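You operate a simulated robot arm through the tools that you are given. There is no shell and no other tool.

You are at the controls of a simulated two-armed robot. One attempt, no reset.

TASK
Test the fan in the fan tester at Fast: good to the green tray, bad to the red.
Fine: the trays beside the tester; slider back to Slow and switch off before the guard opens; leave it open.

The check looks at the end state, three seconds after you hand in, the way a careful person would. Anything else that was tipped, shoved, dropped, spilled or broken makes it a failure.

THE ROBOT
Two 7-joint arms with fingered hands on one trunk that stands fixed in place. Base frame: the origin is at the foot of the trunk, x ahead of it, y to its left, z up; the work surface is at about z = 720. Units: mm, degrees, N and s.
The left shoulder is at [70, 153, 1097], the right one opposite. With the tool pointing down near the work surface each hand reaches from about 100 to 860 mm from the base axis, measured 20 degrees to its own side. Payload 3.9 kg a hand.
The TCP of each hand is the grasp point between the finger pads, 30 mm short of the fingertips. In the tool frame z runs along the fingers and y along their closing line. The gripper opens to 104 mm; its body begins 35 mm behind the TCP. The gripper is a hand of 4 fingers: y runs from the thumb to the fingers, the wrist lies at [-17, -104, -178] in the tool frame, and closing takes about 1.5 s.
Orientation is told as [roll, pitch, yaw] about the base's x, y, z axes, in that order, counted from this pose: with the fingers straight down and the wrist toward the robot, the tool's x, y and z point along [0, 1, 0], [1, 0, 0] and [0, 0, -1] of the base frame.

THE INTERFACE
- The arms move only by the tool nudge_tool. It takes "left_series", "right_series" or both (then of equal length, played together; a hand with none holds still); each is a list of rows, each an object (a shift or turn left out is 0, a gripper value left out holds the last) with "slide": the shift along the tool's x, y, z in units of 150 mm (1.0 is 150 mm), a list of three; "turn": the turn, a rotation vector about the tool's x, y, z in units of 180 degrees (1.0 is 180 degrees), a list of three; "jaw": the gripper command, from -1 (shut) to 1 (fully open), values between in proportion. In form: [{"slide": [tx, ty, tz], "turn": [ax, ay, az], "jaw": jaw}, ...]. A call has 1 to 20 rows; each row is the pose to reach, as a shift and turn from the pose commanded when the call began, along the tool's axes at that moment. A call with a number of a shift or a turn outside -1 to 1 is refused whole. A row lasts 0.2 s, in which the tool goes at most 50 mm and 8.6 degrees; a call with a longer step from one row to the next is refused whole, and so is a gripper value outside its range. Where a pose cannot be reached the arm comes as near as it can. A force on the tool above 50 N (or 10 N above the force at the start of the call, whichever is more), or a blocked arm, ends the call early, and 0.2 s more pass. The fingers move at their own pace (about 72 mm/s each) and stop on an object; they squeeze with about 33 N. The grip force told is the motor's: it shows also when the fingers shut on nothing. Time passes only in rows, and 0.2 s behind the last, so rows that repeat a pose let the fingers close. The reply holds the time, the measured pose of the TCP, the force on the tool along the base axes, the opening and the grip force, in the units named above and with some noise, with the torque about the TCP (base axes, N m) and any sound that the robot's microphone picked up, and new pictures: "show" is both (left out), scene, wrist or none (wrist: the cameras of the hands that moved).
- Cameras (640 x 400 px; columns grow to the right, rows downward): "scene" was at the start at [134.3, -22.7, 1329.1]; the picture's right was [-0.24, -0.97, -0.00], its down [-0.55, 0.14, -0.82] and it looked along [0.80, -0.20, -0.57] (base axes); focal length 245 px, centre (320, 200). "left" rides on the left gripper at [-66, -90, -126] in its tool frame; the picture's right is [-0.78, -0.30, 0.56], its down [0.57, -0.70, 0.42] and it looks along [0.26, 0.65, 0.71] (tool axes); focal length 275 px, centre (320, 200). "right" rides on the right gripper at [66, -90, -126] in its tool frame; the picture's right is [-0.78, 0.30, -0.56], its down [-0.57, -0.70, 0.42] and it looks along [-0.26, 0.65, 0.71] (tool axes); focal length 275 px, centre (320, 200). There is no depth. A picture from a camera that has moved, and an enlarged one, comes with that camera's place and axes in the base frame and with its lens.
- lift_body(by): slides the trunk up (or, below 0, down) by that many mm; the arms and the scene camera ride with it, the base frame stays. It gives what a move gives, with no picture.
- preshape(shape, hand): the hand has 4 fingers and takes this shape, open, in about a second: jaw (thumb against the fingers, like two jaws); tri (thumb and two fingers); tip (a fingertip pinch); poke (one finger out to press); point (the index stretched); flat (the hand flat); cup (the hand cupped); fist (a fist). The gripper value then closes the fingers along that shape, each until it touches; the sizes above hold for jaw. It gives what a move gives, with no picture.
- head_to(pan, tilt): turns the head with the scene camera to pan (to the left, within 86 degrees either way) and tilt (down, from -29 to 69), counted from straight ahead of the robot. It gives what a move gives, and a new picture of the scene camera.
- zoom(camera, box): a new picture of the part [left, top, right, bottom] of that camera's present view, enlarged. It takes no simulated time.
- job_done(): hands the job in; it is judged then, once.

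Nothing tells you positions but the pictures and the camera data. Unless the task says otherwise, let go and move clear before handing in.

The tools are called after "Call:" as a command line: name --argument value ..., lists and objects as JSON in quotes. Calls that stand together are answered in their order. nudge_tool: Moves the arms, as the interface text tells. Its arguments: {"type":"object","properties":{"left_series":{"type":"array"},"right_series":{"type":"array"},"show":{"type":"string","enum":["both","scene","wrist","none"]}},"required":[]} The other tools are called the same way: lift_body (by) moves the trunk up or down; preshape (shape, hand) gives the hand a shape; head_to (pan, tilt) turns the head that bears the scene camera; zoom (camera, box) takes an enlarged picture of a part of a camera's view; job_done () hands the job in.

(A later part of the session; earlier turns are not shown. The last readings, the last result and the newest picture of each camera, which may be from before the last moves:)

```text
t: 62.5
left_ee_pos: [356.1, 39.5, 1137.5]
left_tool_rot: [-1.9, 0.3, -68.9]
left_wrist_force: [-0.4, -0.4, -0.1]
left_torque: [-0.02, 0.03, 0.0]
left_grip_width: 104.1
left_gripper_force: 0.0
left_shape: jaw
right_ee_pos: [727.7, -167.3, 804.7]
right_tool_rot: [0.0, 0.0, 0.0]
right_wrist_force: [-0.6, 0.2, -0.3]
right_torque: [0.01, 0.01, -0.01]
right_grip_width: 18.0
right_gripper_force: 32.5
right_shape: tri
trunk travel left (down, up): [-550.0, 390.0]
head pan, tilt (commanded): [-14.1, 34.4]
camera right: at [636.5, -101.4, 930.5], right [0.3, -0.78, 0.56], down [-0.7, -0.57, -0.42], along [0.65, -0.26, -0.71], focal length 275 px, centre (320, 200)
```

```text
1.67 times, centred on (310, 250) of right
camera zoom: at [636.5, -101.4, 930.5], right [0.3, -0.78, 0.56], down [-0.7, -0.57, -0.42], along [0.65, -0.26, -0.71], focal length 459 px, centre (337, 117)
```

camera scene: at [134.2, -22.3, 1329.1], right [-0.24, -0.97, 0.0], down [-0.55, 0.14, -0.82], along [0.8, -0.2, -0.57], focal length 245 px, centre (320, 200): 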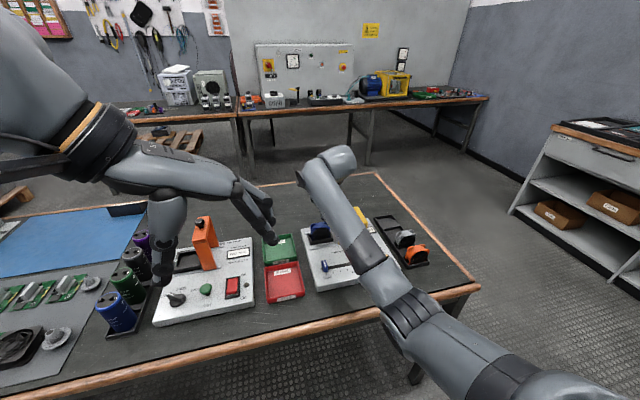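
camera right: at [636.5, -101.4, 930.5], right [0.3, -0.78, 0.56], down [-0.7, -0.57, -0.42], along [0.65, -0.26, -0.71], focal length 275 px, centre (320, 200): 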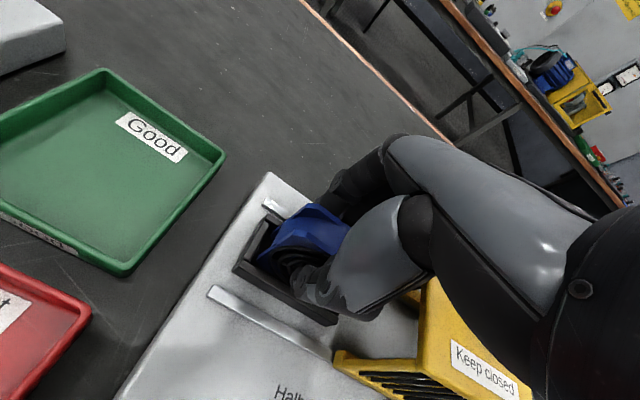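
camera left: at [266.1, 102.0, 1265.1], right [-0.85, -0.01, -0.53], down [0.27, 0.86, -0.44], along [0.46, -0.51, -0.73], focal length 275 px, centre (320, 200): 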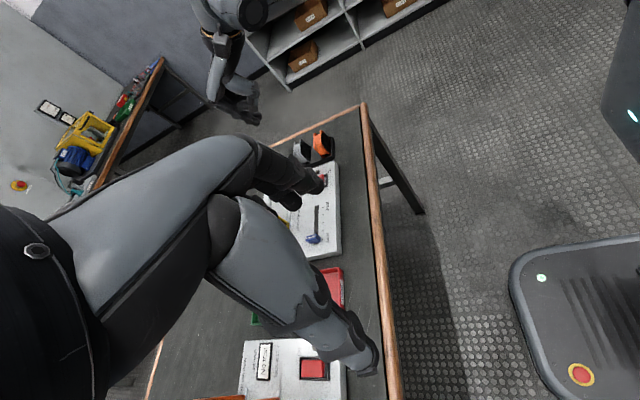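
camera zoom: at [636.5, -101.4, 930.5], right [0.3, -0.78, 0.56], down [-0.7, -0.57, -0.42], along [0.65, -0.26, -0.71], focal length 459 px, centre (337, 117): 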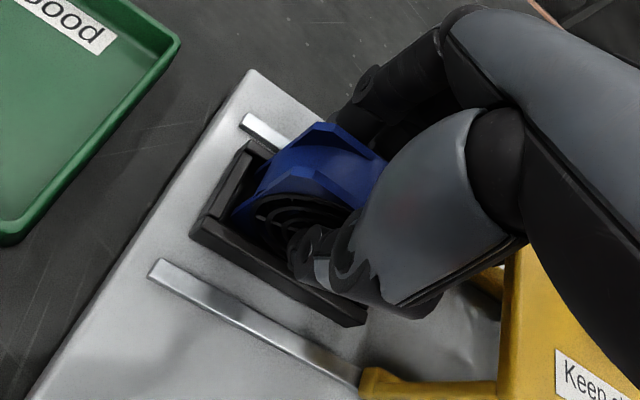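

The fan is gripped with balanced forces. I'll lift it straight up out of the nest.

Call:
nudge_tool --right_series '[{"slide": [0, 0, -0.04], "jaw": -0.8}, {"slide": [0, 0, -0.1], "jaw": -0.8}, {"slide": [0, 0, -0.18], "jaw": -0.8}, {"slide": [0, 0, -0.28], "jaw": -0.8}, {"slide": [0, 0, -0.4], "jaw": -0.8}, {"slide": [0, 0, -0.55], "jaw": -0.8}, {"slide": [0, 0, -0.7], "jaw": -0.8}, {"slide": [0, 0, -0.7], "jaw": -0.8}]'

Call:
zoom --camera "right" --box '[200, 130, 420, 370]'

Call:
zoom --camera "scene" --box '[270, 160, 410, 270]'

```text
t: 64.3
left_ee_pos: [355.5, 40.4, 1137.8]
left_tool_rot: [-1.9, 0.3, -68.9]
left_wrist_force: [0.1, 0.7, -0.3]
left_torque: [-0.04, 0.02, 0.05]
left_grip_width: 104.0
left_gripper_force: 0.0
left_shape: jaw
right_ee_pos: [725.6, -168.2, 908.8]
right_tool_rot: [0.1, 0.0, 0.0]
right_wrist_force: [0.6, -0.3, -1.5]
right_torque: [0.01, -0.01, 0.01]
right_grip_width: 17.9
right_gripper_force: 32.2
right_shape: tri
trunk travel left (down, up): [-550.0, 390.0]
head pan, tilt (commanded): [-14.1, 34.4]
camera scene: at [134.7, -22.6, 1329.1], right [-0.24, -0.97, 0.0], down [-0.55, 0.14, -0.82], along [0.8, -0.2, -0.57], focal length 245 px, centre (320, 200)
camera right: at [636.2, -101.3, 1035.2], right [0.3, -0.78, 0.56], down [-0.7, -0.57, -0.42], along [0.65, -0.26, -0.71], focal length 275 px, centre (320, 200)
```

scene: 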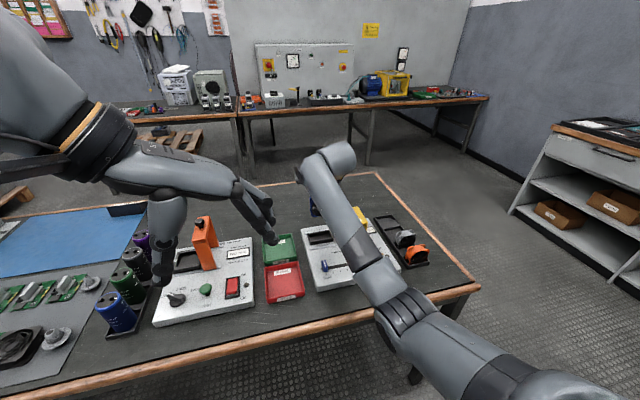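
right: 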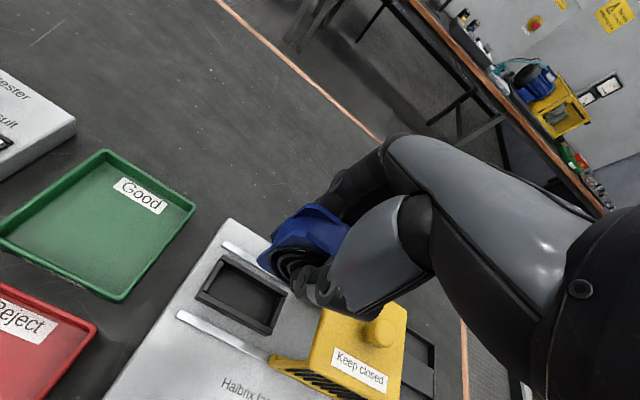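

```text
1.67 times, centred on (310, 250) of right
camera zoom: at [636.2, -101.3, 1035.2], right [0.3, -0.78, 0.56], down [-0.7, -0.57, -0.42], along [0.65, -0.26, -0.71], focal length 459 px, centre (337, 117)
```

zoom: 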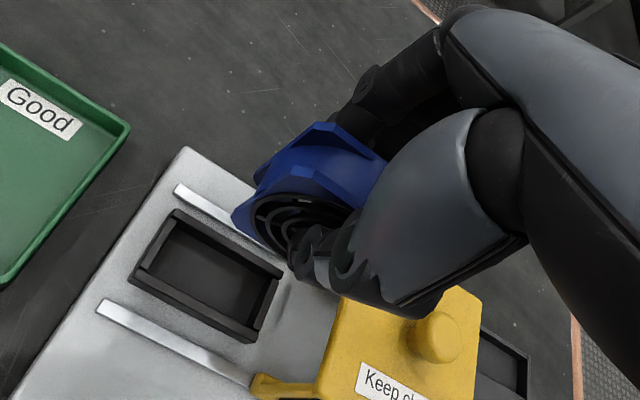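

```text
3.64 times, centred on (340, 215) of scene
camera zoom: at [134.7, -22.6, 1329.1], right [-0.24, -0.97, 0.0], down [-0.55, 0.14, -0.82], along [0.8, -0.2, -0.57], focal length 891 px, centre (247, 146)
```

zoom: 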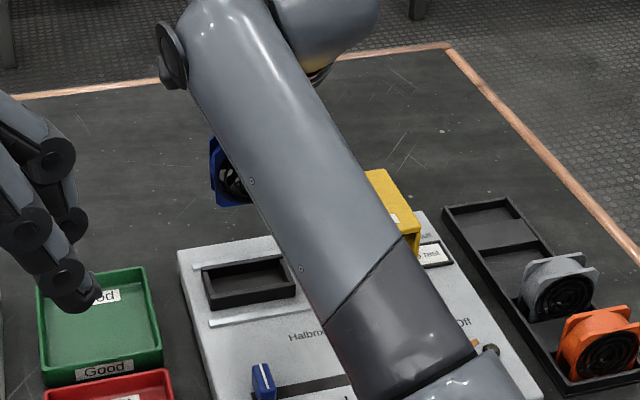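

The fan is out of the nest and held steadily. The display still needs no action, so I'll carry the fan over to the red Reject tray, centred at about [600, −31].

Call:
nudge_tool --right_series '[{"slide": [0.12, -0.1, 0], "jaw": -0.8}, {"slide": [0.26, -0.22, 0], "jaw": -0.8}, {"slide": [0.4, -0.34, 0.05], "jaw": -0.8}, {"slide": [0.54, -0.46, 0.12], "jaw": -0.8}, {"slide": [0.68, -0.6, 0.2], "jaw": -0.8}, {"slide": [0.8, -0.72, 0.27], "jaw": -0.8}, {"slide": [0.9, -0.837, 0.33], "jaw": -0.8}, {"slide": [0.9, -0.837, 0.33], "jaw": -0.8}]'

Call:
zoom --camera "right" --box '[160, 130, 420, 400]'

Call:
zoom --camera "scene" --box '[210, 180, 370, 310]'

```text
t: 66.1
left_ee_pos: [356.4, 40.2, 1135.6]
left_tool_rot: [-1.9, 0.4, -68.9]
left_wrist_force: [-0.3, -0.3, 0.6]
left_torque: [0.03, 0.0, 0.04]
left_grip_width: 103.9
left_gripper_force: 0.1
left_shape: jaw
right_ee_pos: [599.4, -32.7, 859.5]
right_tool_rot: [0.1, 0.0, 0.1]
right_wrist_force: [0.6, -0.6, -1.8]
right_torque: [0.01, 0.01, 0.02]
right_grip_width: 17.6
right_gripper_force: 32.7
right_shape: tri
trunk travel left (down, up): [-550.0, 390.0]
head pan, tilt (commanded): [-14.1, 34.4]
camera scene: at [134.8, -22.7, 1329.1], right [-0.24, -0.97, 0.0], down [-0.55, 0.14, -0.82], along [0.8, -0.2, -0.57], focal length 245 px, centre (320, 200)
camera right: at [510.4, 33.2, 985.3], right [0.3, -0.78, 0.56], down [-0.7, -0.57, -0.42], along [0.65, -0.26, -0.71], focal length 275 px, centre (320, 200)
```

scene: 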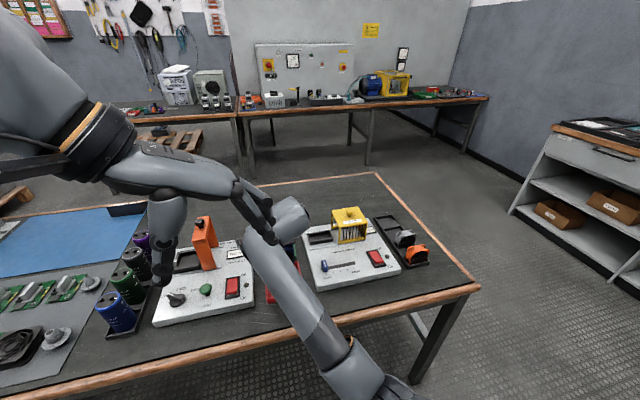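
right: 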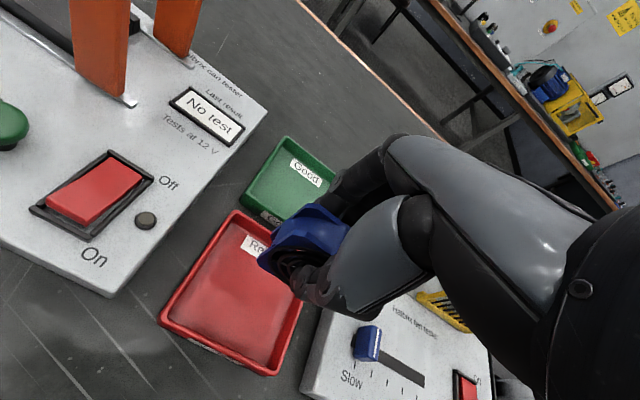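

```text
1.48 times, centred on (290, 265) of right
camera zoom: at [510.4, 33.2, 985.3], right [0.3, -0.78, 0.56], down [-0.7, -0.57, -0.42], along [0.65, -0.26, -0.71], focal length 408 px, centre (364, 104)
```

zoom: 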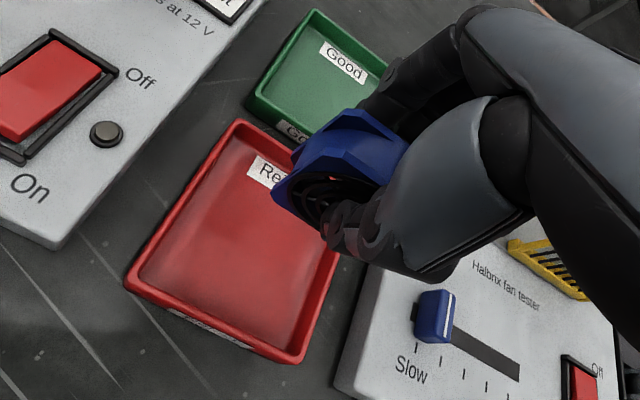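

```text
3.08 times, centred on (290, 245) of scene
camera zoom: at [134.8, -22.7, 1329.1], right [-0.24, -0.97, 0.0], down [-0.55, 0.14, -0.82], along [0.8, -0.2, -0.57], focal length 754 px, centre (412, 62)
```

zoom: 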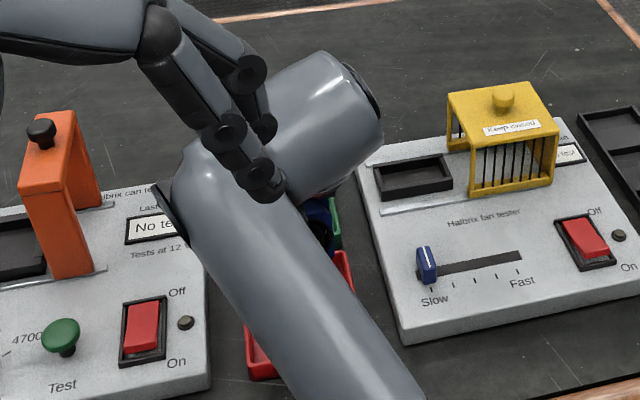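

The fan is above the middle of the red tray, which spans x 545–652 and y −80 to 20. I'll lower it most of the way and check.

Call:
nudge_tool --right_series '[{"slide": [0.015, -0.005, 0.1], "jaw": -0.8}, {"slide": [0.02, -0.01, 0.2], "jaw": -0.8}, {"slide": [0.02, -0.01, 0.3], "jaw": -0.8}, {"slide": [0.02, -0.01, 0.4], "jaw": -0.8}, {"slide": [0.02, -0.01, 0.48], "jaw": -0.8}, {"slide": [0.02, -0.01, 0.48], "jaw": -0.8}]' --show "wrist"

Call:
zoom --camera "right" --box '[160, 130, 420, 400]'

```text
t: 67.5
left_ee_pos: [355.1, 41.5, 1136.9]
left_tool_rot: [-1.9, 0.4, -68.9]
left_wrist_force: [0.5, 0.2, 0.0]
left_torque: [0.01, 0.02, -0.01]
left_grip_width: 103.8
left_gripper_force: 0.1
left_shape: jaw
right_ee_pos: [609.5, -40.8, 798.7]
right_tool_rot: [-1.2, -1.7, -0.3]
right_wrist_force: [0.1, 0.0, -1.0]
right_torque: [0.01, -0.04, -0.05]
right_grip_width: 17.7
right_gripper_force: 33.4
right_shape: tri
trunk travel left (down, up): [-550.0, 390.0]
head pan, tilt (commanded): [-14.1, 34.4]
camera right: at [516.2, 29.5, 921.2], right [0.27, -0.77, 0.58], down [-0.69, -0.58, -0.43], along [0.67, -0.28, -0.69], focal length 275 px, centre (320, 200)
```

right: 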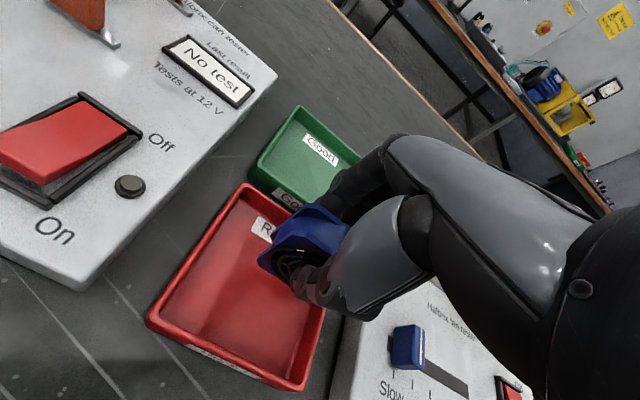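

```text
1.48 times, centred on (290, 265) of right
camera zoom: at [516.2, 29.5, 921.2], right [0.27, -0.77, 0.58], down [-0.69, -0.58, -0.43], along [0.67, -0.28, -0.69], focal length 408 px, centre (364, 104)
```

zoom: 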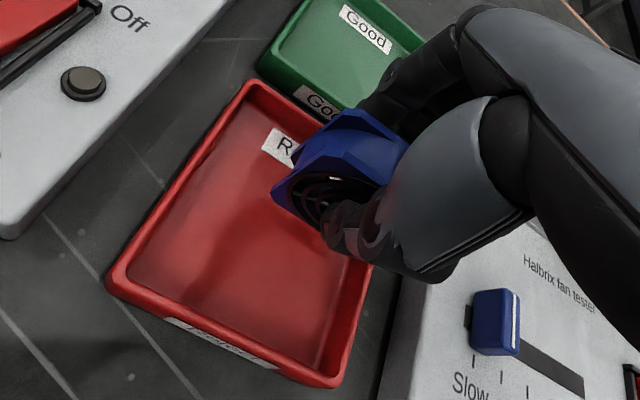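

The hand lags about 11 mm from the commanded pose and is slightly tilted, with no force at the wrist. I'll hold still and see whether it settles or the arm is touching something.

Call:
nudge_tool --right_series '[{"slide": [0, 0, 0], "jaw": -0.8}, {"slide": [0, 0, 0], "jaw": -0.8}, {"slide": [0, 0, 0], "jaw": -0.8}]'

Call:
zoom --camera "scene" --box '[160, 150, 400, 400]'

Call:
zoom --camera "left" --box '[0, 0, 640, 400]'

```text
t: 68.3
left_ee_pos: [356.0, 40.8, 1136.6]
left_tool_rot: [-2.0, 0.3, -68.9]
left_wrist_force: [-1.1, 0.0, 0.0]
left_torque: [-0.03, -0.02, 0.0]
left_grip_width: 104.1
left_gripper_force: 0.0
left_shape: jaw
right_ee_pos: [610.4, -40.5, 797.4]
right_tool_rot: [-1.4, -1.4, -0.4]
right_wrist_force: [-0.1, -0.3, -1.5]
right_torque: [0.0, 0.0, 0.03]
right_grip_width: 17.8
right_gripper_force: 32.8
right_shape: tri
trunk travel left (down, up): [-550.0, 390.0]
head pan, tilt (commanded): [-14.1, 34.4]
camera scene: at [134.4, -22.4, 1329.1], right [-0.24, -0.97, 0.0], down [-0.55, 0.14, -0.82], along [0.8, -0.2, -0.57], focal length 245 px, centre (320, 200)
camera right: at [515.5, 28.9, 919.2], right [0.28, -0.76, 0.58], down [-0.7, -0.58, -0.43], along [0.66, -0.29, -0.69], focal length 275 px, centre (320, 200)
```

scene: 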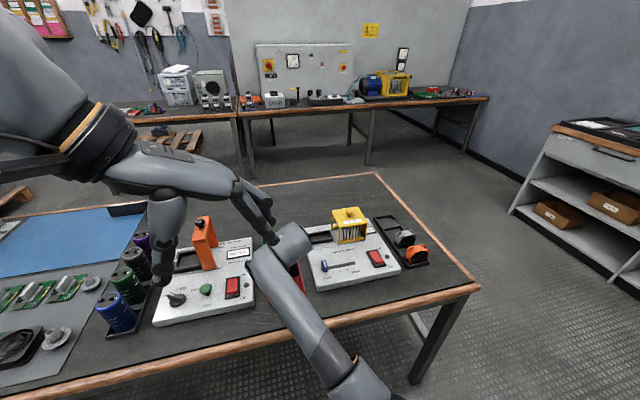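
right: 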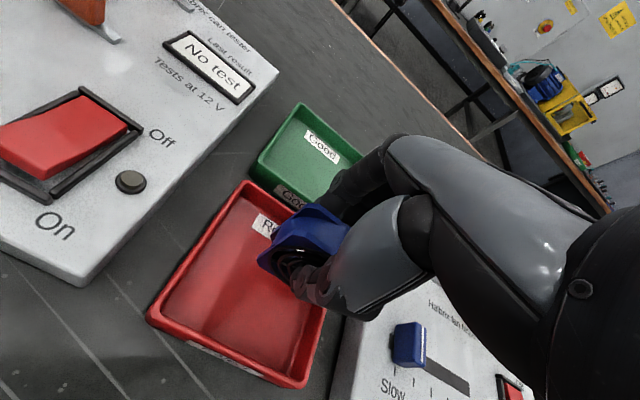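

```text
1.60 times, centred on (280, 275) of scene
camera zoom: at [134.4, -22.4, 1329.1], right [-0.24, -0.97, 0.0], down [-0.55, 0.14, -0.82], along [0.8, -0.2, -0.57], focal length 392 px, centre (384, 80)
```

zoom: 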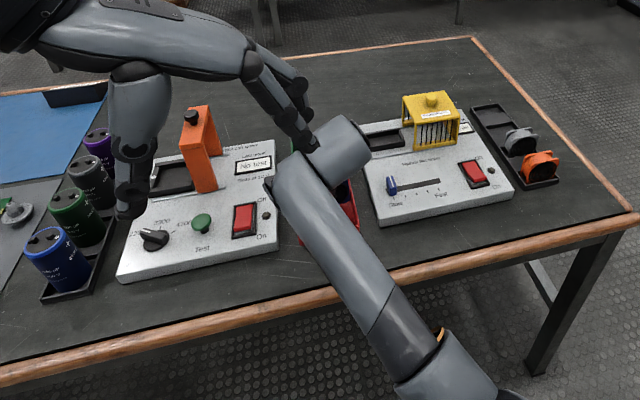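

```text
1.00 times, centred on (320, 200) of left (not enlarged: the box is as wide or as high as the picture)
camera zoom: at [266.4, 101.2, 1265.1], right [-0.85, -0.01, -0.53], down [0.27, 0.86, -0.44], along [0.46, -0.51, -0.73], focal length 275 px, centre (320, 200)
```

zoom: 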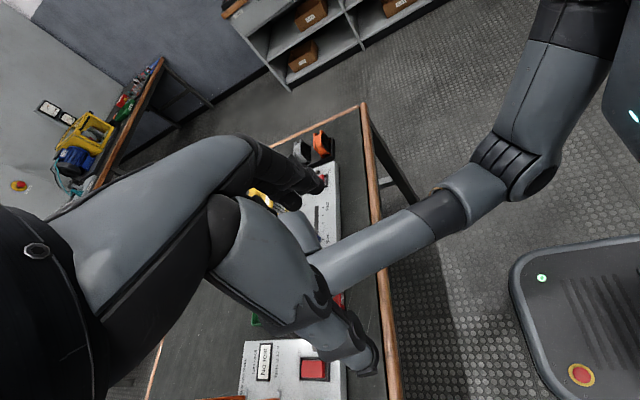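

The arm looks limited by its own elbow or trunk in this low, inward pose, as neither wrist shows contact. I'll go back up to where it tracked well, then lower the whole trunk instead.

Call:
nudge_tool --right_series '[{"slide": [0, 0.01, -0.1], "jaw": -0.8}, {"slide": [-0.01, 0.01, -0.2], "jaw": -0.8}, {"slide": [-0.02, 0.01, -0.3], "jaw": -0.8}, {"slide": [-0.03, 0.01, -0.4], "jaw": -0.8}, {"slide": [-0.03, 0.01, -0.42], "jaw": -0.8}, {"slide": [-0.03, 0.01, -0.42], "jaw": -0.8}]' --show "wrist"

```text
t: 69.9
left_ee_pos: [356.6, 41.1, 1137.4]
left_tool_rot: [-2.0, 0.2, -69.0]
left_wrist_force: [0.9, -0.5, 0.7]
left_torque: [0.01, -0.02, -0.03]
left_grip_width: 104.2
left_gripper_force: 0.1
left_shape: jaw
right_ee_pos: [607.2, -60.4, 848.4]
right_tool_rot: [-3.0, -0.6, -1.4]
right_wrist_force: [0.4, 0.3, -1.6]
right_torque: [0.02, -0.02, -0.01]
right_grip_width: 17.8
right_gripper_force: 33.0
right_shape: tri
trunk travel left (down, up): [-550.0, 390.0]
head pan, tilt (commanded): [-14.1, 34.4]
stopped in row 6 (right hand): the arm was blocked; the commanded pose is now the measured one
camera right: at [517.3, 15.1, 968.1], right [0.27, -0.75, 0.6], down [-0.71, -0.58, -0.4], along [0.65, -0.32, -0.69], focal length 275 px, centre (320, 200)
```

right: 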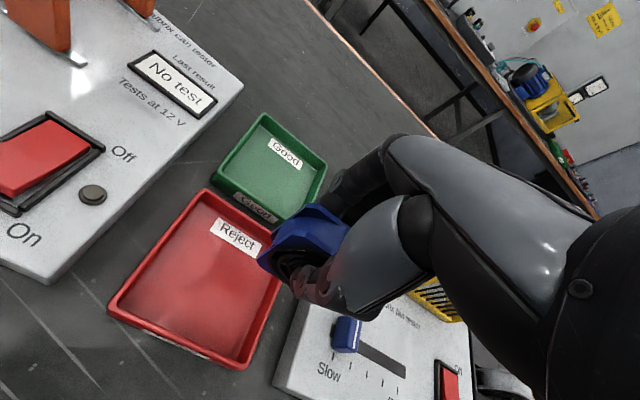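

The arm reports being blocked, so something along it is touching. I'll look down with the head to find where.

Call:
head_to --pan -14 --tilt 62

Call:
zoom --camera "left" --box '[240, 0, 640, 400]'

```text
t: 70.8
left_ee_pos: [355.8, 40.7, 1138.2]
left_tool_rot: [-2.0, 0.4, -68.9]
left_wrist_force: [0.2, -0.3, 0.0]
left_torque: [0.01, -0.05, 0.04]
left_grip_width: 104.0
left_gripper_force: 0.1
left_shape: jaw
right_ee_pos: [607.7, -57.7, 846.3]
right_tool_rot: [-3.0, -0.6, -1.4]
right_wrist_force: [-0.6, -0.4, -1.0]
right_torque: [-0.02, 0.02, 0.03]
right_grip_width: 17.6
right_gripper_force: 33.3
right_shape: tri
trunk travel left (down, up): [-550.0, 390.0]
head pan, tilt (commanded): [-14.0, 62.0]
camera scene: at [111.2, -16.5, 1291.7], right [-0.24, -0.97, 0.0], down [-0.86, 0.21, -0.47], along [0.46, -0.11, -0.88], focal length 245 px, centre (320, 200)
```

scene: 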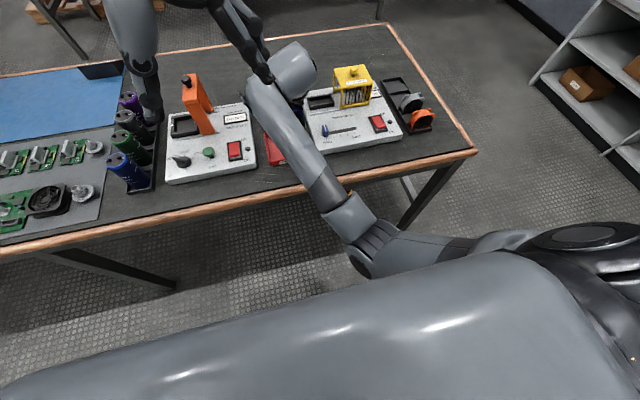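

```text
1.00 times, centred on (440, 200) of left (not enlarged: the box is as wide or as high as the picture)
camera zoom: at [266.4, 101.2, 1265.1], right [-0.85, -0.01, -0.53], down [0.27, 0.86, -0.44], along [0.46, -0.51, -0.73], focal length 275 px, centre (200, 200)
```

zoom: 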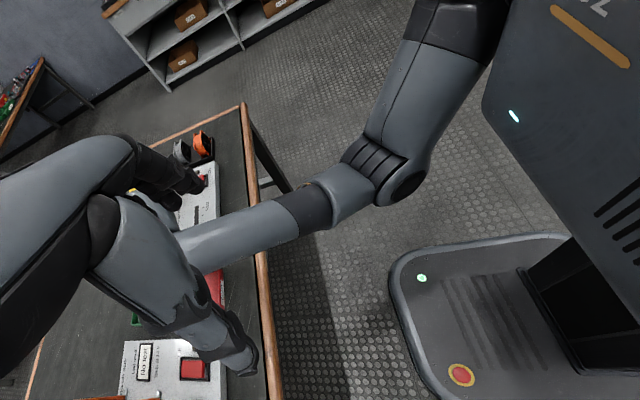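

The elbow sits at about x=207, right in front of the torso, so the folded arm is probably pressing on the robot's own body. I'll back out up and to the right to free it, and then approach again with the hand yawed so the elbow stays out to the right.

Call:
nudge_tool --right_series '[{"slide": [-0.07, 0.07, -0.08], "turn": [0.003, 0.006, -0.003], "jaw": -0.8}, {"slide": [-0.14, 0.14, -0.16], "turn": [0.003, 0.012, -0.006], "jaw": -0.8}, {"slide": [-0.22, 0.22, -0.24], "turn": [0.003, 0.0167, -0.0078], "jaw": -0.8}, {"slide": [-0.3, 0.3, -0.3], "turn": [0.003, 0.0167, -0.0078], "jaw": -0.8}, {"slide": [-0.36, 0.36, -0.36], "turn": [0.003, 0.0167, -0.0078], "jaw": -0.8}, {"slide": [-0.36, 0.36, -0.36], "turn": [0.003, 0.0167, -0.0078], "jaw": -0.8}]'

```text
t: 72.2
left_ee_pos: [355.7, 40.8, 1137.3]
left_tool_rot: [-1.9, 0.3, -69.0]
left_wrist_force: [0.9, -0.2, -0.3]
left_torque: [0.0, 0.02, -0.01]
left_grip_width: 104.1
left_gripper_force: 0.1
left_shape: jaw
right_ee_pos: [659.6, -109.3, 903.5]
right_tool_rot: [0.1, 0.0, 0.1]
right_wrist_force: [-1.5, -0.5, -1.1]
right_torque: [0.01, 0.02, 0.0]
right_grip_width: 17.5
right_gripper_force: 33.5
right_shape: tri
trunk travel left (down, up): [-550.0, 390.0]
head pan, tilt (commanded): [-14.0, 62.0]
camera scene: at [111.1, -16.4, 1291.7], right [-0.24, -0.97, 0.0], down [-0.86, 0.21, -0.47], along [0.46, -0.11, -0.88], focal length 245 px, centre (320, 200)
camera right: at [569.1, -44.1, 1029.6], right [0.3, -0.78, 0.55], down [-0.7, -0.57, -0.42], along [0.65, -0.26, -0.72], focal length 275 px, centre (320, 200)
```

scene: 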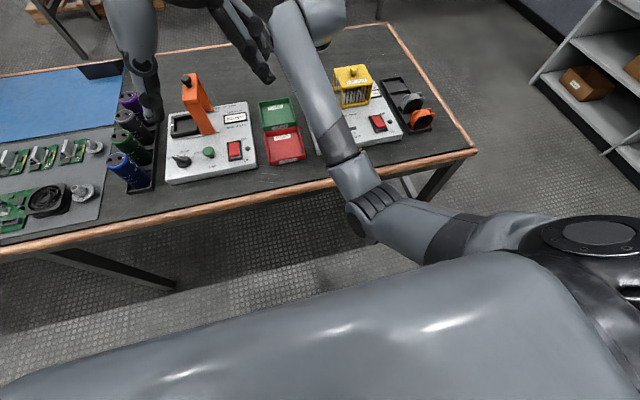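
right: 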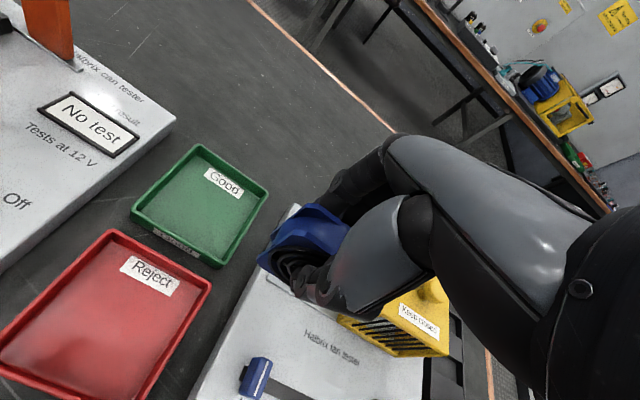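

The arm is free again and the fan is still firmly held. Now I'll yaw the hand by +40° here, with the wrist swinging to the right, and check that it tracks.

Call:
nudge_tool --right_series '[{"turn": [0, 0, -0.044], "jaw": -0.8}, {"turn": [0, 0, -0.088], "jaw": -0.8}, {"turn": [0, 0, -0.132], "jaw": -0.8}, {"turn": [0, 0, -0.176], "jaw": -0.8}, {"turn": [0, 0, -0.222], "jaw": -0.8}, {"turn": [0, 0, -0.222], "jaw": -0.8}]'

```text
t: 73.6
left_ee_pos: [354.8, 41.5, 1137.2]
left_tool_rot: [-1.8, 0.3, -68.9]
left_wrist_force: [0.0, 0.1, 0.9]
left_torque: [-0.01, 0.03, -0.05]
left_grip_width: 104.0
left_gripper_force: 0.1
left_shape: jaw
right_ee_pos: [658.9, -111.3, 902.9]
right_tool_rot: [0.1, 0.1, 40.3]
right_wrist_force: [-0.2, -0.4, -0.4]
right_torque: [-0.01, 0.05, 0.01]
right_grip_width: 17.6
right_gripper_force: 33.0
right_shape: tri
trunk travel left (down, up): [-550.0, 390.0]
head pan, tilt (commanded): [-14.0, 62.0]
camera scene: at [111.0, -16.2, 1291.7], right [-0.24, -0.97, 0.0], down [-0.86, 0.21, -0.47], along [0.46, -0.11, -0.88], focal length 245 px, centre (320, 200)
camera right: at [547.1, -118.0, 1030.0], right [0.73, -0.4, 0.56], down [-0.17, -0.89, -0.43], along [0.67, 0.22, -0.71], focal length 275 px, centre (320, 200)
```

scene: 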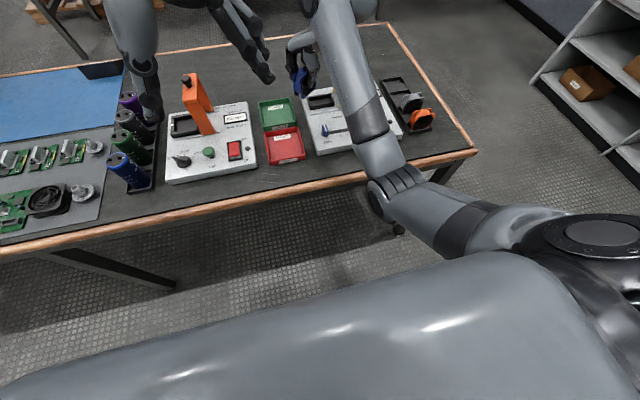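
right: 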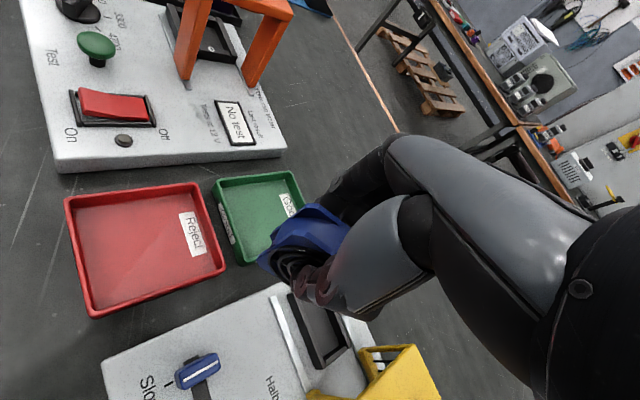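

The yaw tracks well and the elbow has moved outward; the head camera also sees the trays now. I'll move over the centre of the red tray.

Call:
nudge_tool --right_series '[{"slide": [0.13, 0.01, 0], "jaw": -0.8}, {"slide": [0.27, 0.02, 0], "jaw": -0.8}, {"slide": [0.41, 0.03, 0.05], "jaw": -0.8}, {"slide": [0.55, 0.04, 0.12], "jaw": -0.8}, {"slide": [0.685, 0.044, 0.22], "jaw": -0.8}, {"slide": [0.685, 0.044, 0.32], "jaw": -0.8}, {"slide": [0.685, 0.044, 0.32], "jaw": -0.8}]'

Call:
zoom --camera "scene" --box '[220, 60, 380, 190]'

```text
t: 75.2
left_ee_pos: [356.1, 41.3, 1136.8]
left_tool_rot: [-1.9, 0.3, -69.0]
left_wrist_force: [-0.4, -0.2, 0.8]
left_torque: [-0.02, 0.01, 0.0]
left_grip_width: 103.9
left_gripper_force: 0.0
left_shape: jaw
right_ee_pos: [597.8, -27.4, 855.0]
right_tool_rot: [0.2, 0.0, 40.0]
right_wrist_force: [0.5, 1.3, 0.0]
right_torque: [-0.02, 0.0, 0.0]
right_grip_width: 17.6
right_gripper_force: 33.3
right_shape: tri
trunk travel left (down, up): [-550.0, 390.0]
head pan, tilt (commanded): [-14.0, 62.0]
camera scene: at [111.0, -16.2, 1291.7], right [-0.24, -0.97, 0.0], down [-0.86, 0.21, -0.47], along [0.46, -0.11, -0.88], focal length 245 px, centre (320, 200)
camera right: at [486.6, -35.2, 980.6], right [0.73, -0.4, 0.56], down [-0.17, -0.89, -0.43], along [0.67, 0.22, -0.71], focal length 275 px, centre (320, 200)
```

scene: 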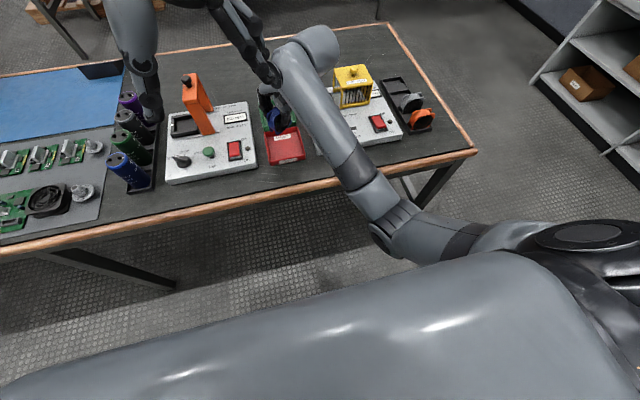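
right: 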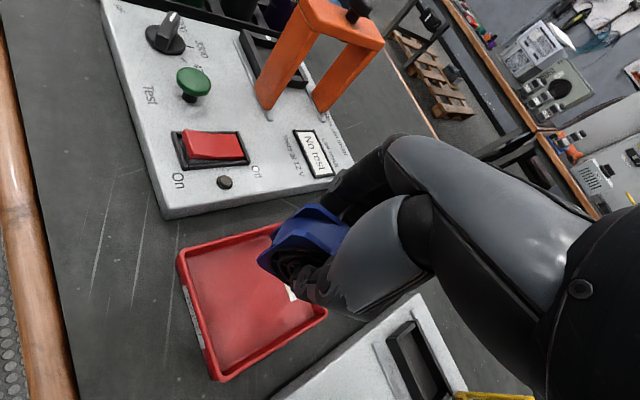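

```text
3.08 times, centred on (300, 125) of scene
camera zoom: at [111.0, -16.2, 1291.7], right [-0.24, -0.97, 0.0], down [-0.86, 0.21, -0.47], along [0.46, -0.11, -0.88], focal length 754 px, centre (382, 431)
```

zoom: 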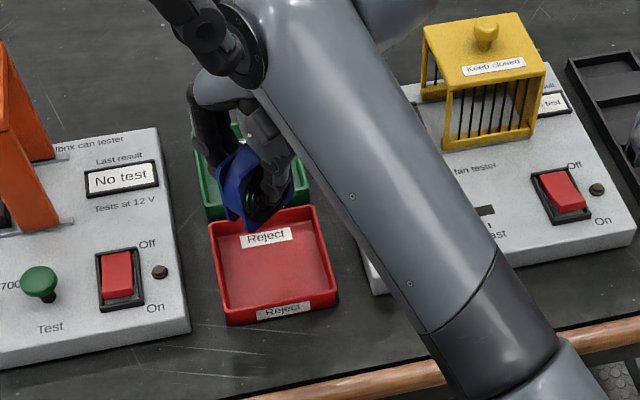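

I can see the fan heading for the middle of the red tray. I'll lower it in steps.

Call:
nudge_tool --right_series '[{"slide": [0, 0, 0.1], "jaw": -0.8}, {"slide": [0, 0, 0.2], "jaw": -0.8}, {"slide": [0, 0, 0.3], "jaw": -0.8}, {"slide": [0, 0, 0.4], "jaw": -0.8}, {"slide": [0, 0, 0.4], "jaw": -0.8}]' --show "wrist"

Call:
zoom --camera "scene" --box '[240, 90, 340, 180]'

```text
t: 76.4
left_ee_pos: [355.2, 40.4, 1136.4]
left_tool_rot: [-1.9, 0.4, -69.0]
left_wrist_force: [-0.1, 0.4, 0.9]
left_torque: [0.04, 0.04, 0.01]
left_grip_width: 103.9
left_gripper_force: 0.1
left_shape: jaw
right_ee_pos: [596.9, -27.4, 794.3]
right_tool_rot: [0.1, 0.0, 40.1]
right_wrist_force: [-0.4, -0.1, -1.1]
right_torque: [-0.02, -0.01, -0.04]
right_grip_width: 17.4
right_gripper_force: 33.2
right_shape: tri
trunk travel left (down, up): [-550.0, 390.0]
head pan, tilt (commanded): [-14.0, 62.0]
camera right: at [485.6, -35.1, 920.7], right [0.73, -0.4, 0.56], down [-0.17, -0.89, -0.43], along [0.67, 0.22, -0.71], focal length 275 px, centre (320, 200)
```

right: 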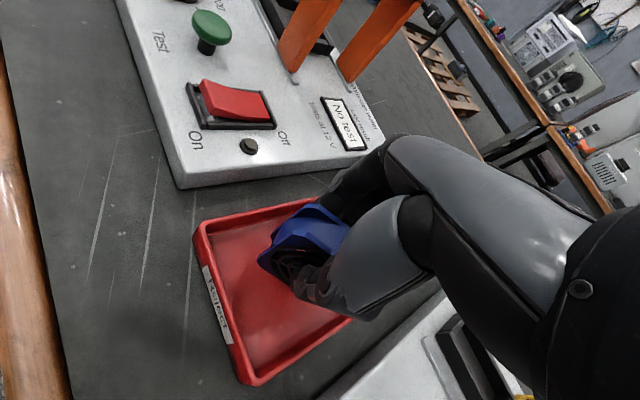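

```text
4.44 times, centred on (290, 135) of scene
camera zoom: at [111.0, -16.4, 1291.7], right [-0.24, -0.97, 0.0], down [-0.86, 0.21, -0.47], along [0.46, -0.11, -0.88], focal length 1088 px, centre (453, 489)
```

zoom: 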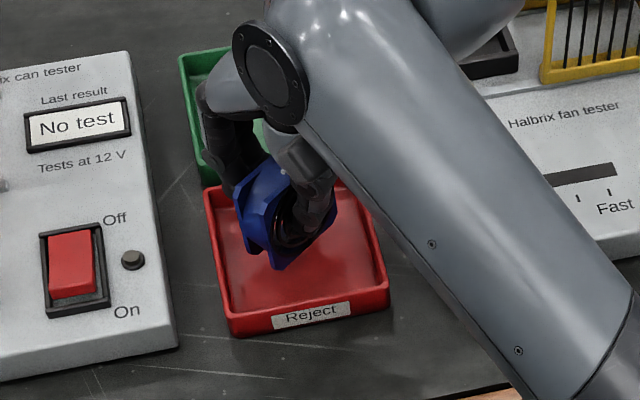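

The fan is centred over the red tray, with its bottom about 20 mm above the floor. I'll lower it gently towards contact.

Call:
nudge_tool --right_series '[{"slide": [0, 0, 0.03], "jaw": -0.8}, {"slide": [0, 0, 0.06], "jaw": -0.8}, {"slide": [0, 0, 0.085], "jaw": -0.8}, {"slide": [0, 0, 0.105], "jaw": -0.8}, {"slide": [0, 0, 0.105], "jaw": -0.8}]' --show "wrist"

Call:
zoom --camera "scene" --box '[250, 110, 320, 175]'

Call:
zoom --camera "right" --box '[180, 160, 400, 390]'

```text
t: 77.6
left_ee_pos: [356.3, 40.6, 1138.0]
left_tool_rot: [-1.9, 0.4, -68.9]
left_wrist_force: [0.0, 0.3, -0.1]
left_torque: [-0.03, 0.01, -0.01]
left_grip_width: 103.7
left_gripper_force: 0.0
left_shape: jaw
right_ee_pos: [598.4, -28.7, 780.9]
right_tool_rot: [0.3, 0.1, 40.1]
right_wrist_force: [-0.5, -0.2, -1.4]
right_torque: [0.03, 0.02, -0.01]
right_grip_width: 17.8
right_gripper_force: 33.5
right_shape: tri
trunk travel left (down, up): [-550.0, 390.0]
head pan, tilt (commanded): [-14.0, 62.0]
camera right: at [486.1, -35.0, 905.9], right [0.73, -0.4, 0.55], down [-0.17, -0.89, -0.43], along [0.67, 0.22, -0.71], focal length 275 px, centre (320, 200)
```

right: 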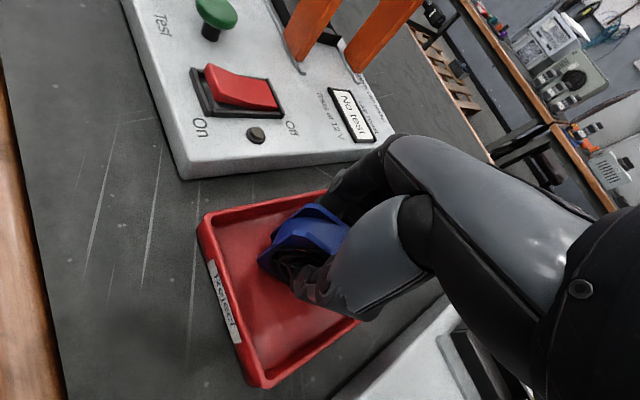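

```text
6.15 times, centred on (285, 142) of scene
camera zoom: at [111.1, -16.4, 1291.7], right [-0.24, -0.97, 0.0], down [-0.86, 0.21, -0.47], along [0.46, -0.11, -0.88], focal length 1507 px, centre (535, 554)
```

zoom: 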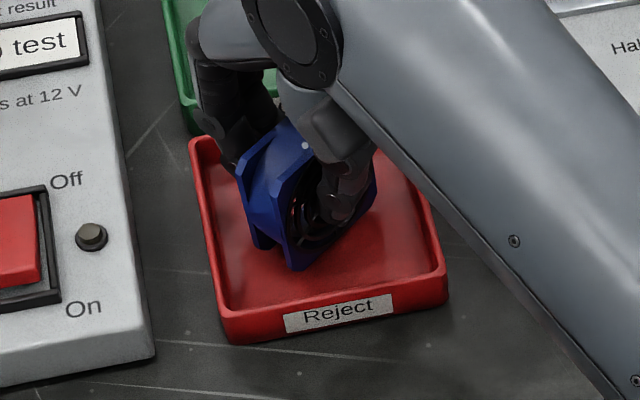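

```text
1.74 times, centred on (290, 275) of right
camera zoom: at [486.1, -35.0, 905.9], right [0.73, -0.4, 0.55], down [-0.17, -0.89, -0.43], along [0.67, 0.22, -0.71], focal length 479 px, centre (372, 70)
```

zoom: 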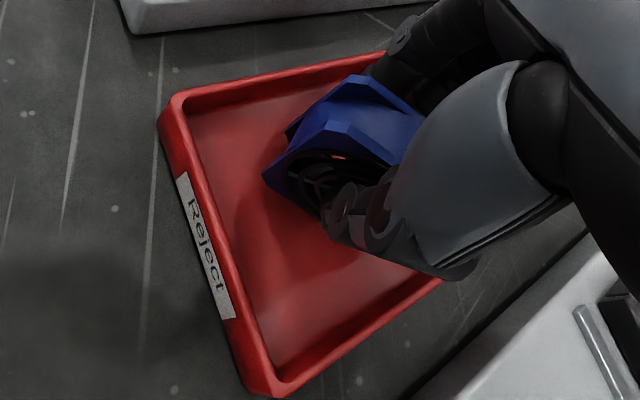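

There's no contact yet, as I feel only the fan's weight. I'll keep lowering in 2 mm steps.

Call:
nudge_tool --right_series '[{"slide": [0, 0, 0.015], "jaw": -0.8}, {"slide": [0, 0, 0.03], "jaw": -0.8}, {"slide": [0, 0, 0.04], "jaw": -0.8}, {"slide": [0, 0, 0.04], "jaw": -0.8}]' --show "none"

Call:
zoom --camera "scene" --box '[250, 110, 320, 175]'

```text
t: 78.6
left_ee_pos: [354.5, 39.9, 1137.0]
left_tool_rot: [-1.8, 0.2, -69.0]
left_wrist_force: [0.6, 0.0, 0.6]
left_torque: [-0.02, 0.0, -0.01]
left_grip_width: 104.1
left_gripper_force: 0.1
left_shape: jaw
right_ee_pos: [597.8, -26.4, 774.7]
right_tool_rot: [0.1, -0.2, 40.0]
right_wrist_force: [-1.3, -1.8, 8.1]
right_torque: [-0.04, -0.02, -0.03]
right_grip_width: 18.0
right_gripper_force: 33.0
right_shape: tri
trunk travel left (down, up): [-550.0, 390.0]
head pan, tilt (commanded): [-14.0, 62.0]
```

```text
6.15 times, centred on (285, 142) of scene
camera zoom: at [109.7, -16.7, 1291.9], right [-0.24, -0.97, 0.0], down [-0.86, 0.21, -0.47], along [0.46, -0.11, -0.88], focal length 1507 px, centre (535, 554)
```

zoom: 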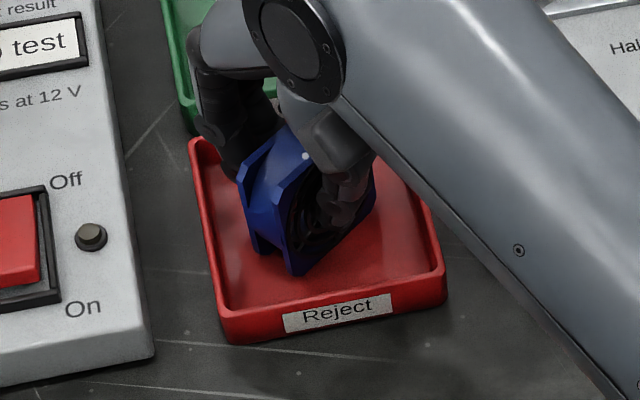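

The fan is touching the tray floor (about 8 N). I'll ease off slightly and open the fingers a little at a time.

Call:
nudge_tool --right_series '[{"slide": [0, 0, -0.005], "jaw": -0.8}, {"slide": [0, 0, -0.007], "jaw": -0.6}, {"slide": [0, 0, -0.007], "jaw": -0.5}, {"slide": [0, 0, -0.007], "jaw": -0.4}, {"slide": [0, 0, -0.007], "jaw": -0.3}, {"slide": [0, 0, -0.007], "jaw": -0.2}, {"slide": [0, 0, -0.007], "jaw": -0.1}, {"slide": [0, 0, -0.007], "jaw": -0.1}]' --show "wrist"

Call:
zoom --camera "scene" --box '[250, 110, 320, 175]'

Call:
zoom --camera "right" --box '[180, 160, 400, 390]'

```text
t: 80.4
left_ee_pos: [354.8, 40.7, 1138.1]
left_tool_rot: [-1.9, 0.3, -68.9]
left_wrist_force: [-0.5, 0.5, 0.6]
left_torque: [-0.04, -0.03, -0.01]
left_grip_width: 104.1
left_gripper_force: 0.1
left_shape: jaw
right_ee_pos: [596.7, -28.9, 775.4]
right_tool_rot: [0.1, 0.0, 40.1]
right_wrist_force: [-0.1, 0.4, 5.3]
right_torque: [-0.09, -0.17, -0.01]
right_grip_width: 46.3
right_gripper_force: 0.0
right_shape: tri
trunk travel left (down, up): [-550.0, 390.0]
head pan, tilt (commanded): [-14.0, 62.0]
camera right: at [485.5, -35.0, 901.1], right [0.73, -0.4, 0.56], down [-0.17, -0.89, -0.43], along [0.67, 0.22, -0.71], focal length 275 px, centre (320, 200)
```

right: 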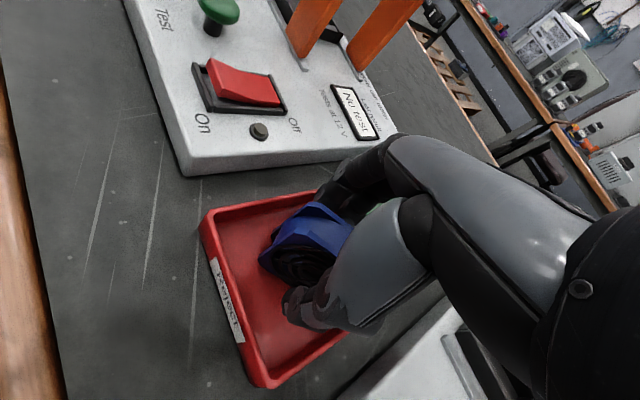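

```text
6.15 times, centred on (285, 142) of scene
camera zoom: at [110.2, -16.5, 1291.8], right [-0.24, -0.97, 0.0], down [-0.86, 0.21, -0.47], along [0.46, -0.11, -0.88], focal length 1507 px, centre (535, 554)
```

zoom: 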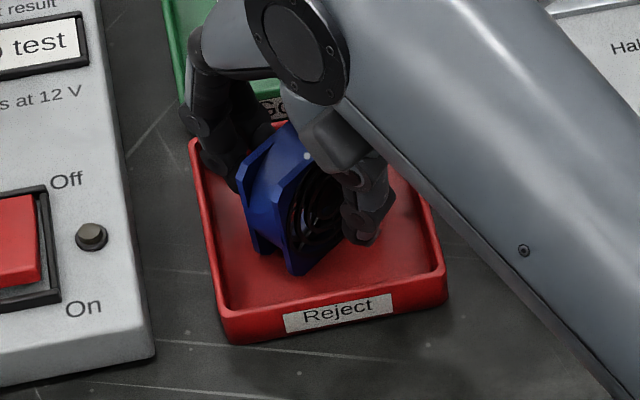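

```text
1.74 times, centred on (290, 275) of right
camera zoom: at [485.5, -35.0, 901.1], right [0.73, -0.4, 0.56], down [-0.17, -0.89, -0.43], along [0.67, 0.22, -0.71], focal length 479 px, centre (372, 70)
```

zoom: 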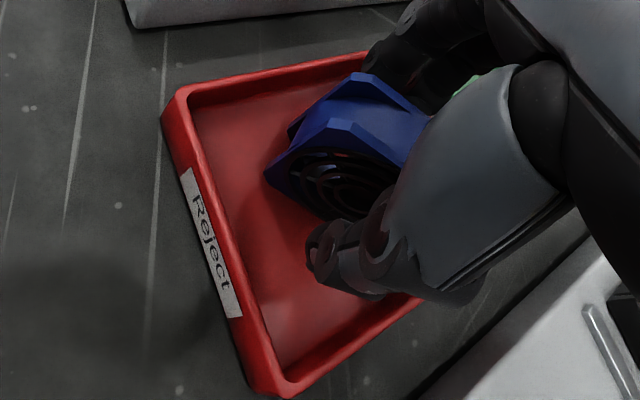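

The fan stands upright in the red tray with the fingers open around it. I'll raise the hand straight up slowly.

Call:
nudge_tool --right_series '[{"slide": [0, 0, -0.04], "jaw": -0.1}, {"slide": [0, 0, -0.1], "jaw": -0.1}, {"slide": [0, 0, -0.2], "jaw": -0.1}, {"slide": [0, 0, -0.3], "jaw": -0.1}, {"slide": [0, 0, -0.45], "jaw": -0.1}, {"slide": [0, 0, -0.65], "jaw": -0.1}, {"slide": [0, 0, -0.65], "jaw": -0.1}]' --show "wrist"

Call:
zoom --camera "scene" --box '[240, 90, 340, 180]'

```text
t: 82.0
left_ee_pos: [355.6, 40.9, 1137.2]
left_tool_rot: [-1.9, 0.3, -69.0]
left_wrist_force: [0.0, -0.2, -0.1]
left_torque: [0.01, 0.03, -0.02]
left_grip_width: 104.0
left_gripper_force: 0.1
left_shape: jaw
right_ee_pos: [597.0, -27.8, 872.5]
right_tool_rot: [0.1, 0.0, 40.1]
right_wrist_force: [0.8, -0.3, 0.3]
right_torque: [0.0, 0.03, 0.0]
right_grip_width: 46.6
right_gripper_force: 0.0
right_shape: tri
trunk travel left (down, up): [-550.0, 390.0]
head pan, tilt (commanded): [-14.0, 62.0]
camera right: at [485.8, -35.5, 999.2], right [0.73, -0.4, 0.55], down [-0.17, -0.89, -0.43], along [0.67, 0.22, -0.71], focal length 275 px, centre (320, 200)
```

right: 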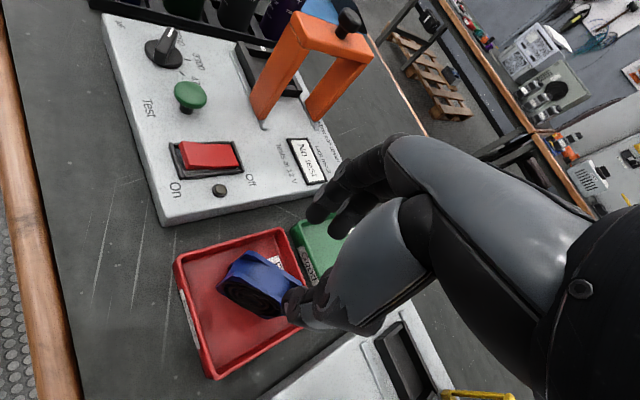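

```text
4.44 times, centred on (290, 135) of scene
camera zoom: at [111.1, -16.6, 1291.7], right [-0.24, -0.97, 0.0], down [-0.86, 0.21, -0.47], along [0.46, -0.11, -0.88], focal length 1088 px, centre (453, 489)
```

zoom: 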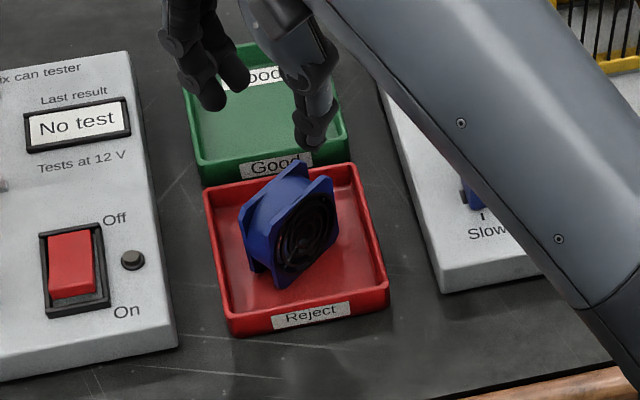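

The fan stands upright in the red Reject tray and the trays haven't moved. I'll take the right hand up and away to the right, and then check everything.

Call:
nudge_tool --right_series '[{"slide": [0, 0, -0.3]}, {"slide": [0, 0, -0.6]}, {"slide": [-0.15, -0.12, -0.8]}, {"slide": [-0.35, -0.25, -0.8]}, {"slide": [-0.55, -0.38, -0.8]}, {"slide": [-0.75, -0.5, -0.8]}, {"slide": [-0.9, -0.55, -0.8]}, {"slide": [-0.9, -0.55, -0.8]}]' --show "none"

Call:
head_to --pan -12 --tilt 45

Call:
zoom --camera "scene" --box '[220, 100, 440, 260]'

```text
t: 83.8
left_ee_pos: [356.0, 41.2, 1137.0]
left_tool_rot: [-1.9, 0.4, -68.9]
left_wrist_force: [0.0, 0.0, 0.8]
left_torque: [-0.01, 0.0, -0.02]
left_grip_width: 104.0
left_gripper_force: 0.1
left_shape: jaw
right_ee_pos: [623.0, -186.3, 992.6]
right_tool_rot: [0.0, 0.0, 40.1]
right_wrist_force: [-0.1, -0.1, 0.1]
right_torque: [0.0, -0.02, 0.0]
right_grip_width: 46.7
right_gripper_force: 0.0
right_shape: tri
trunk travel left (down, up): [-550.0, 390.0]
head pan, tilt (commanded): [-14.0, 62.0]
```

```text
t: 84.6
left_ee_pos: [354.9, 41.5, 1136.5]
left_tool_rot: [-2.0, 0.3, -68.9]
left_wrist_force: [0.5, 0.3, -0.5]
left_torque: [0.02, 0.01, -0.03]
left_grip_width: 103.9
left_gripper_force: 0.0
left_shape: jaw
right_ee_pos: [623.9, -184.7, 990.9]
right_tool_rot: [0.2, 0.0, 40.2]
right_wrist_force: [0.1, -0.3, 0.2]
right_torque: [-0.03, 0.01, 0.03]
right_grip_width: 46.3
right_gripper_force: 0.1
right_shape: tri
trunk travel left (down, up): [-550.0, 390.0]
head pan, tilt (commanded): [-12.0, 45.0]
camera scene: at [128.2, -17.9, 1313.4], right [-0.21, -0.98, 0.0], down [-0.69, 0.15, -0.71], along [0.69, -0.15, -0.71], focal length 245 px, centre (320, 200)
```

scene: 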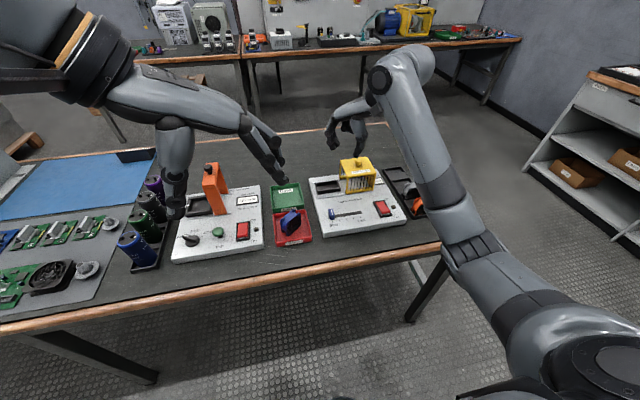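

```text
2.50 times, centred on (330, 180) of scene
camera zoom: at [128.2, -17.9, 1313.4], right [-0.21, -0.98, 0.0], down [-0.69, 0.15, -0.71], along [0.69, -0.15, -0.71], focal length 612 px, centre (295, 250)
```

zoom: 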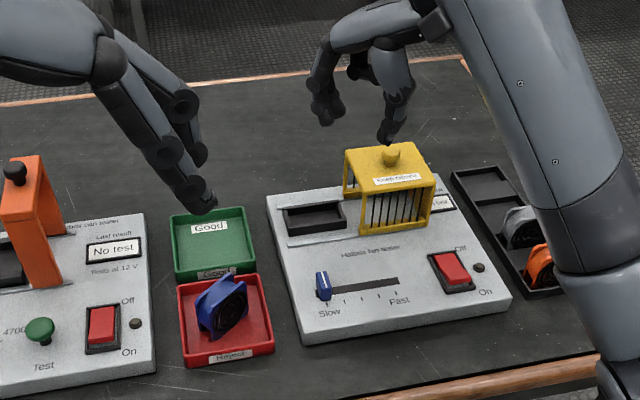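

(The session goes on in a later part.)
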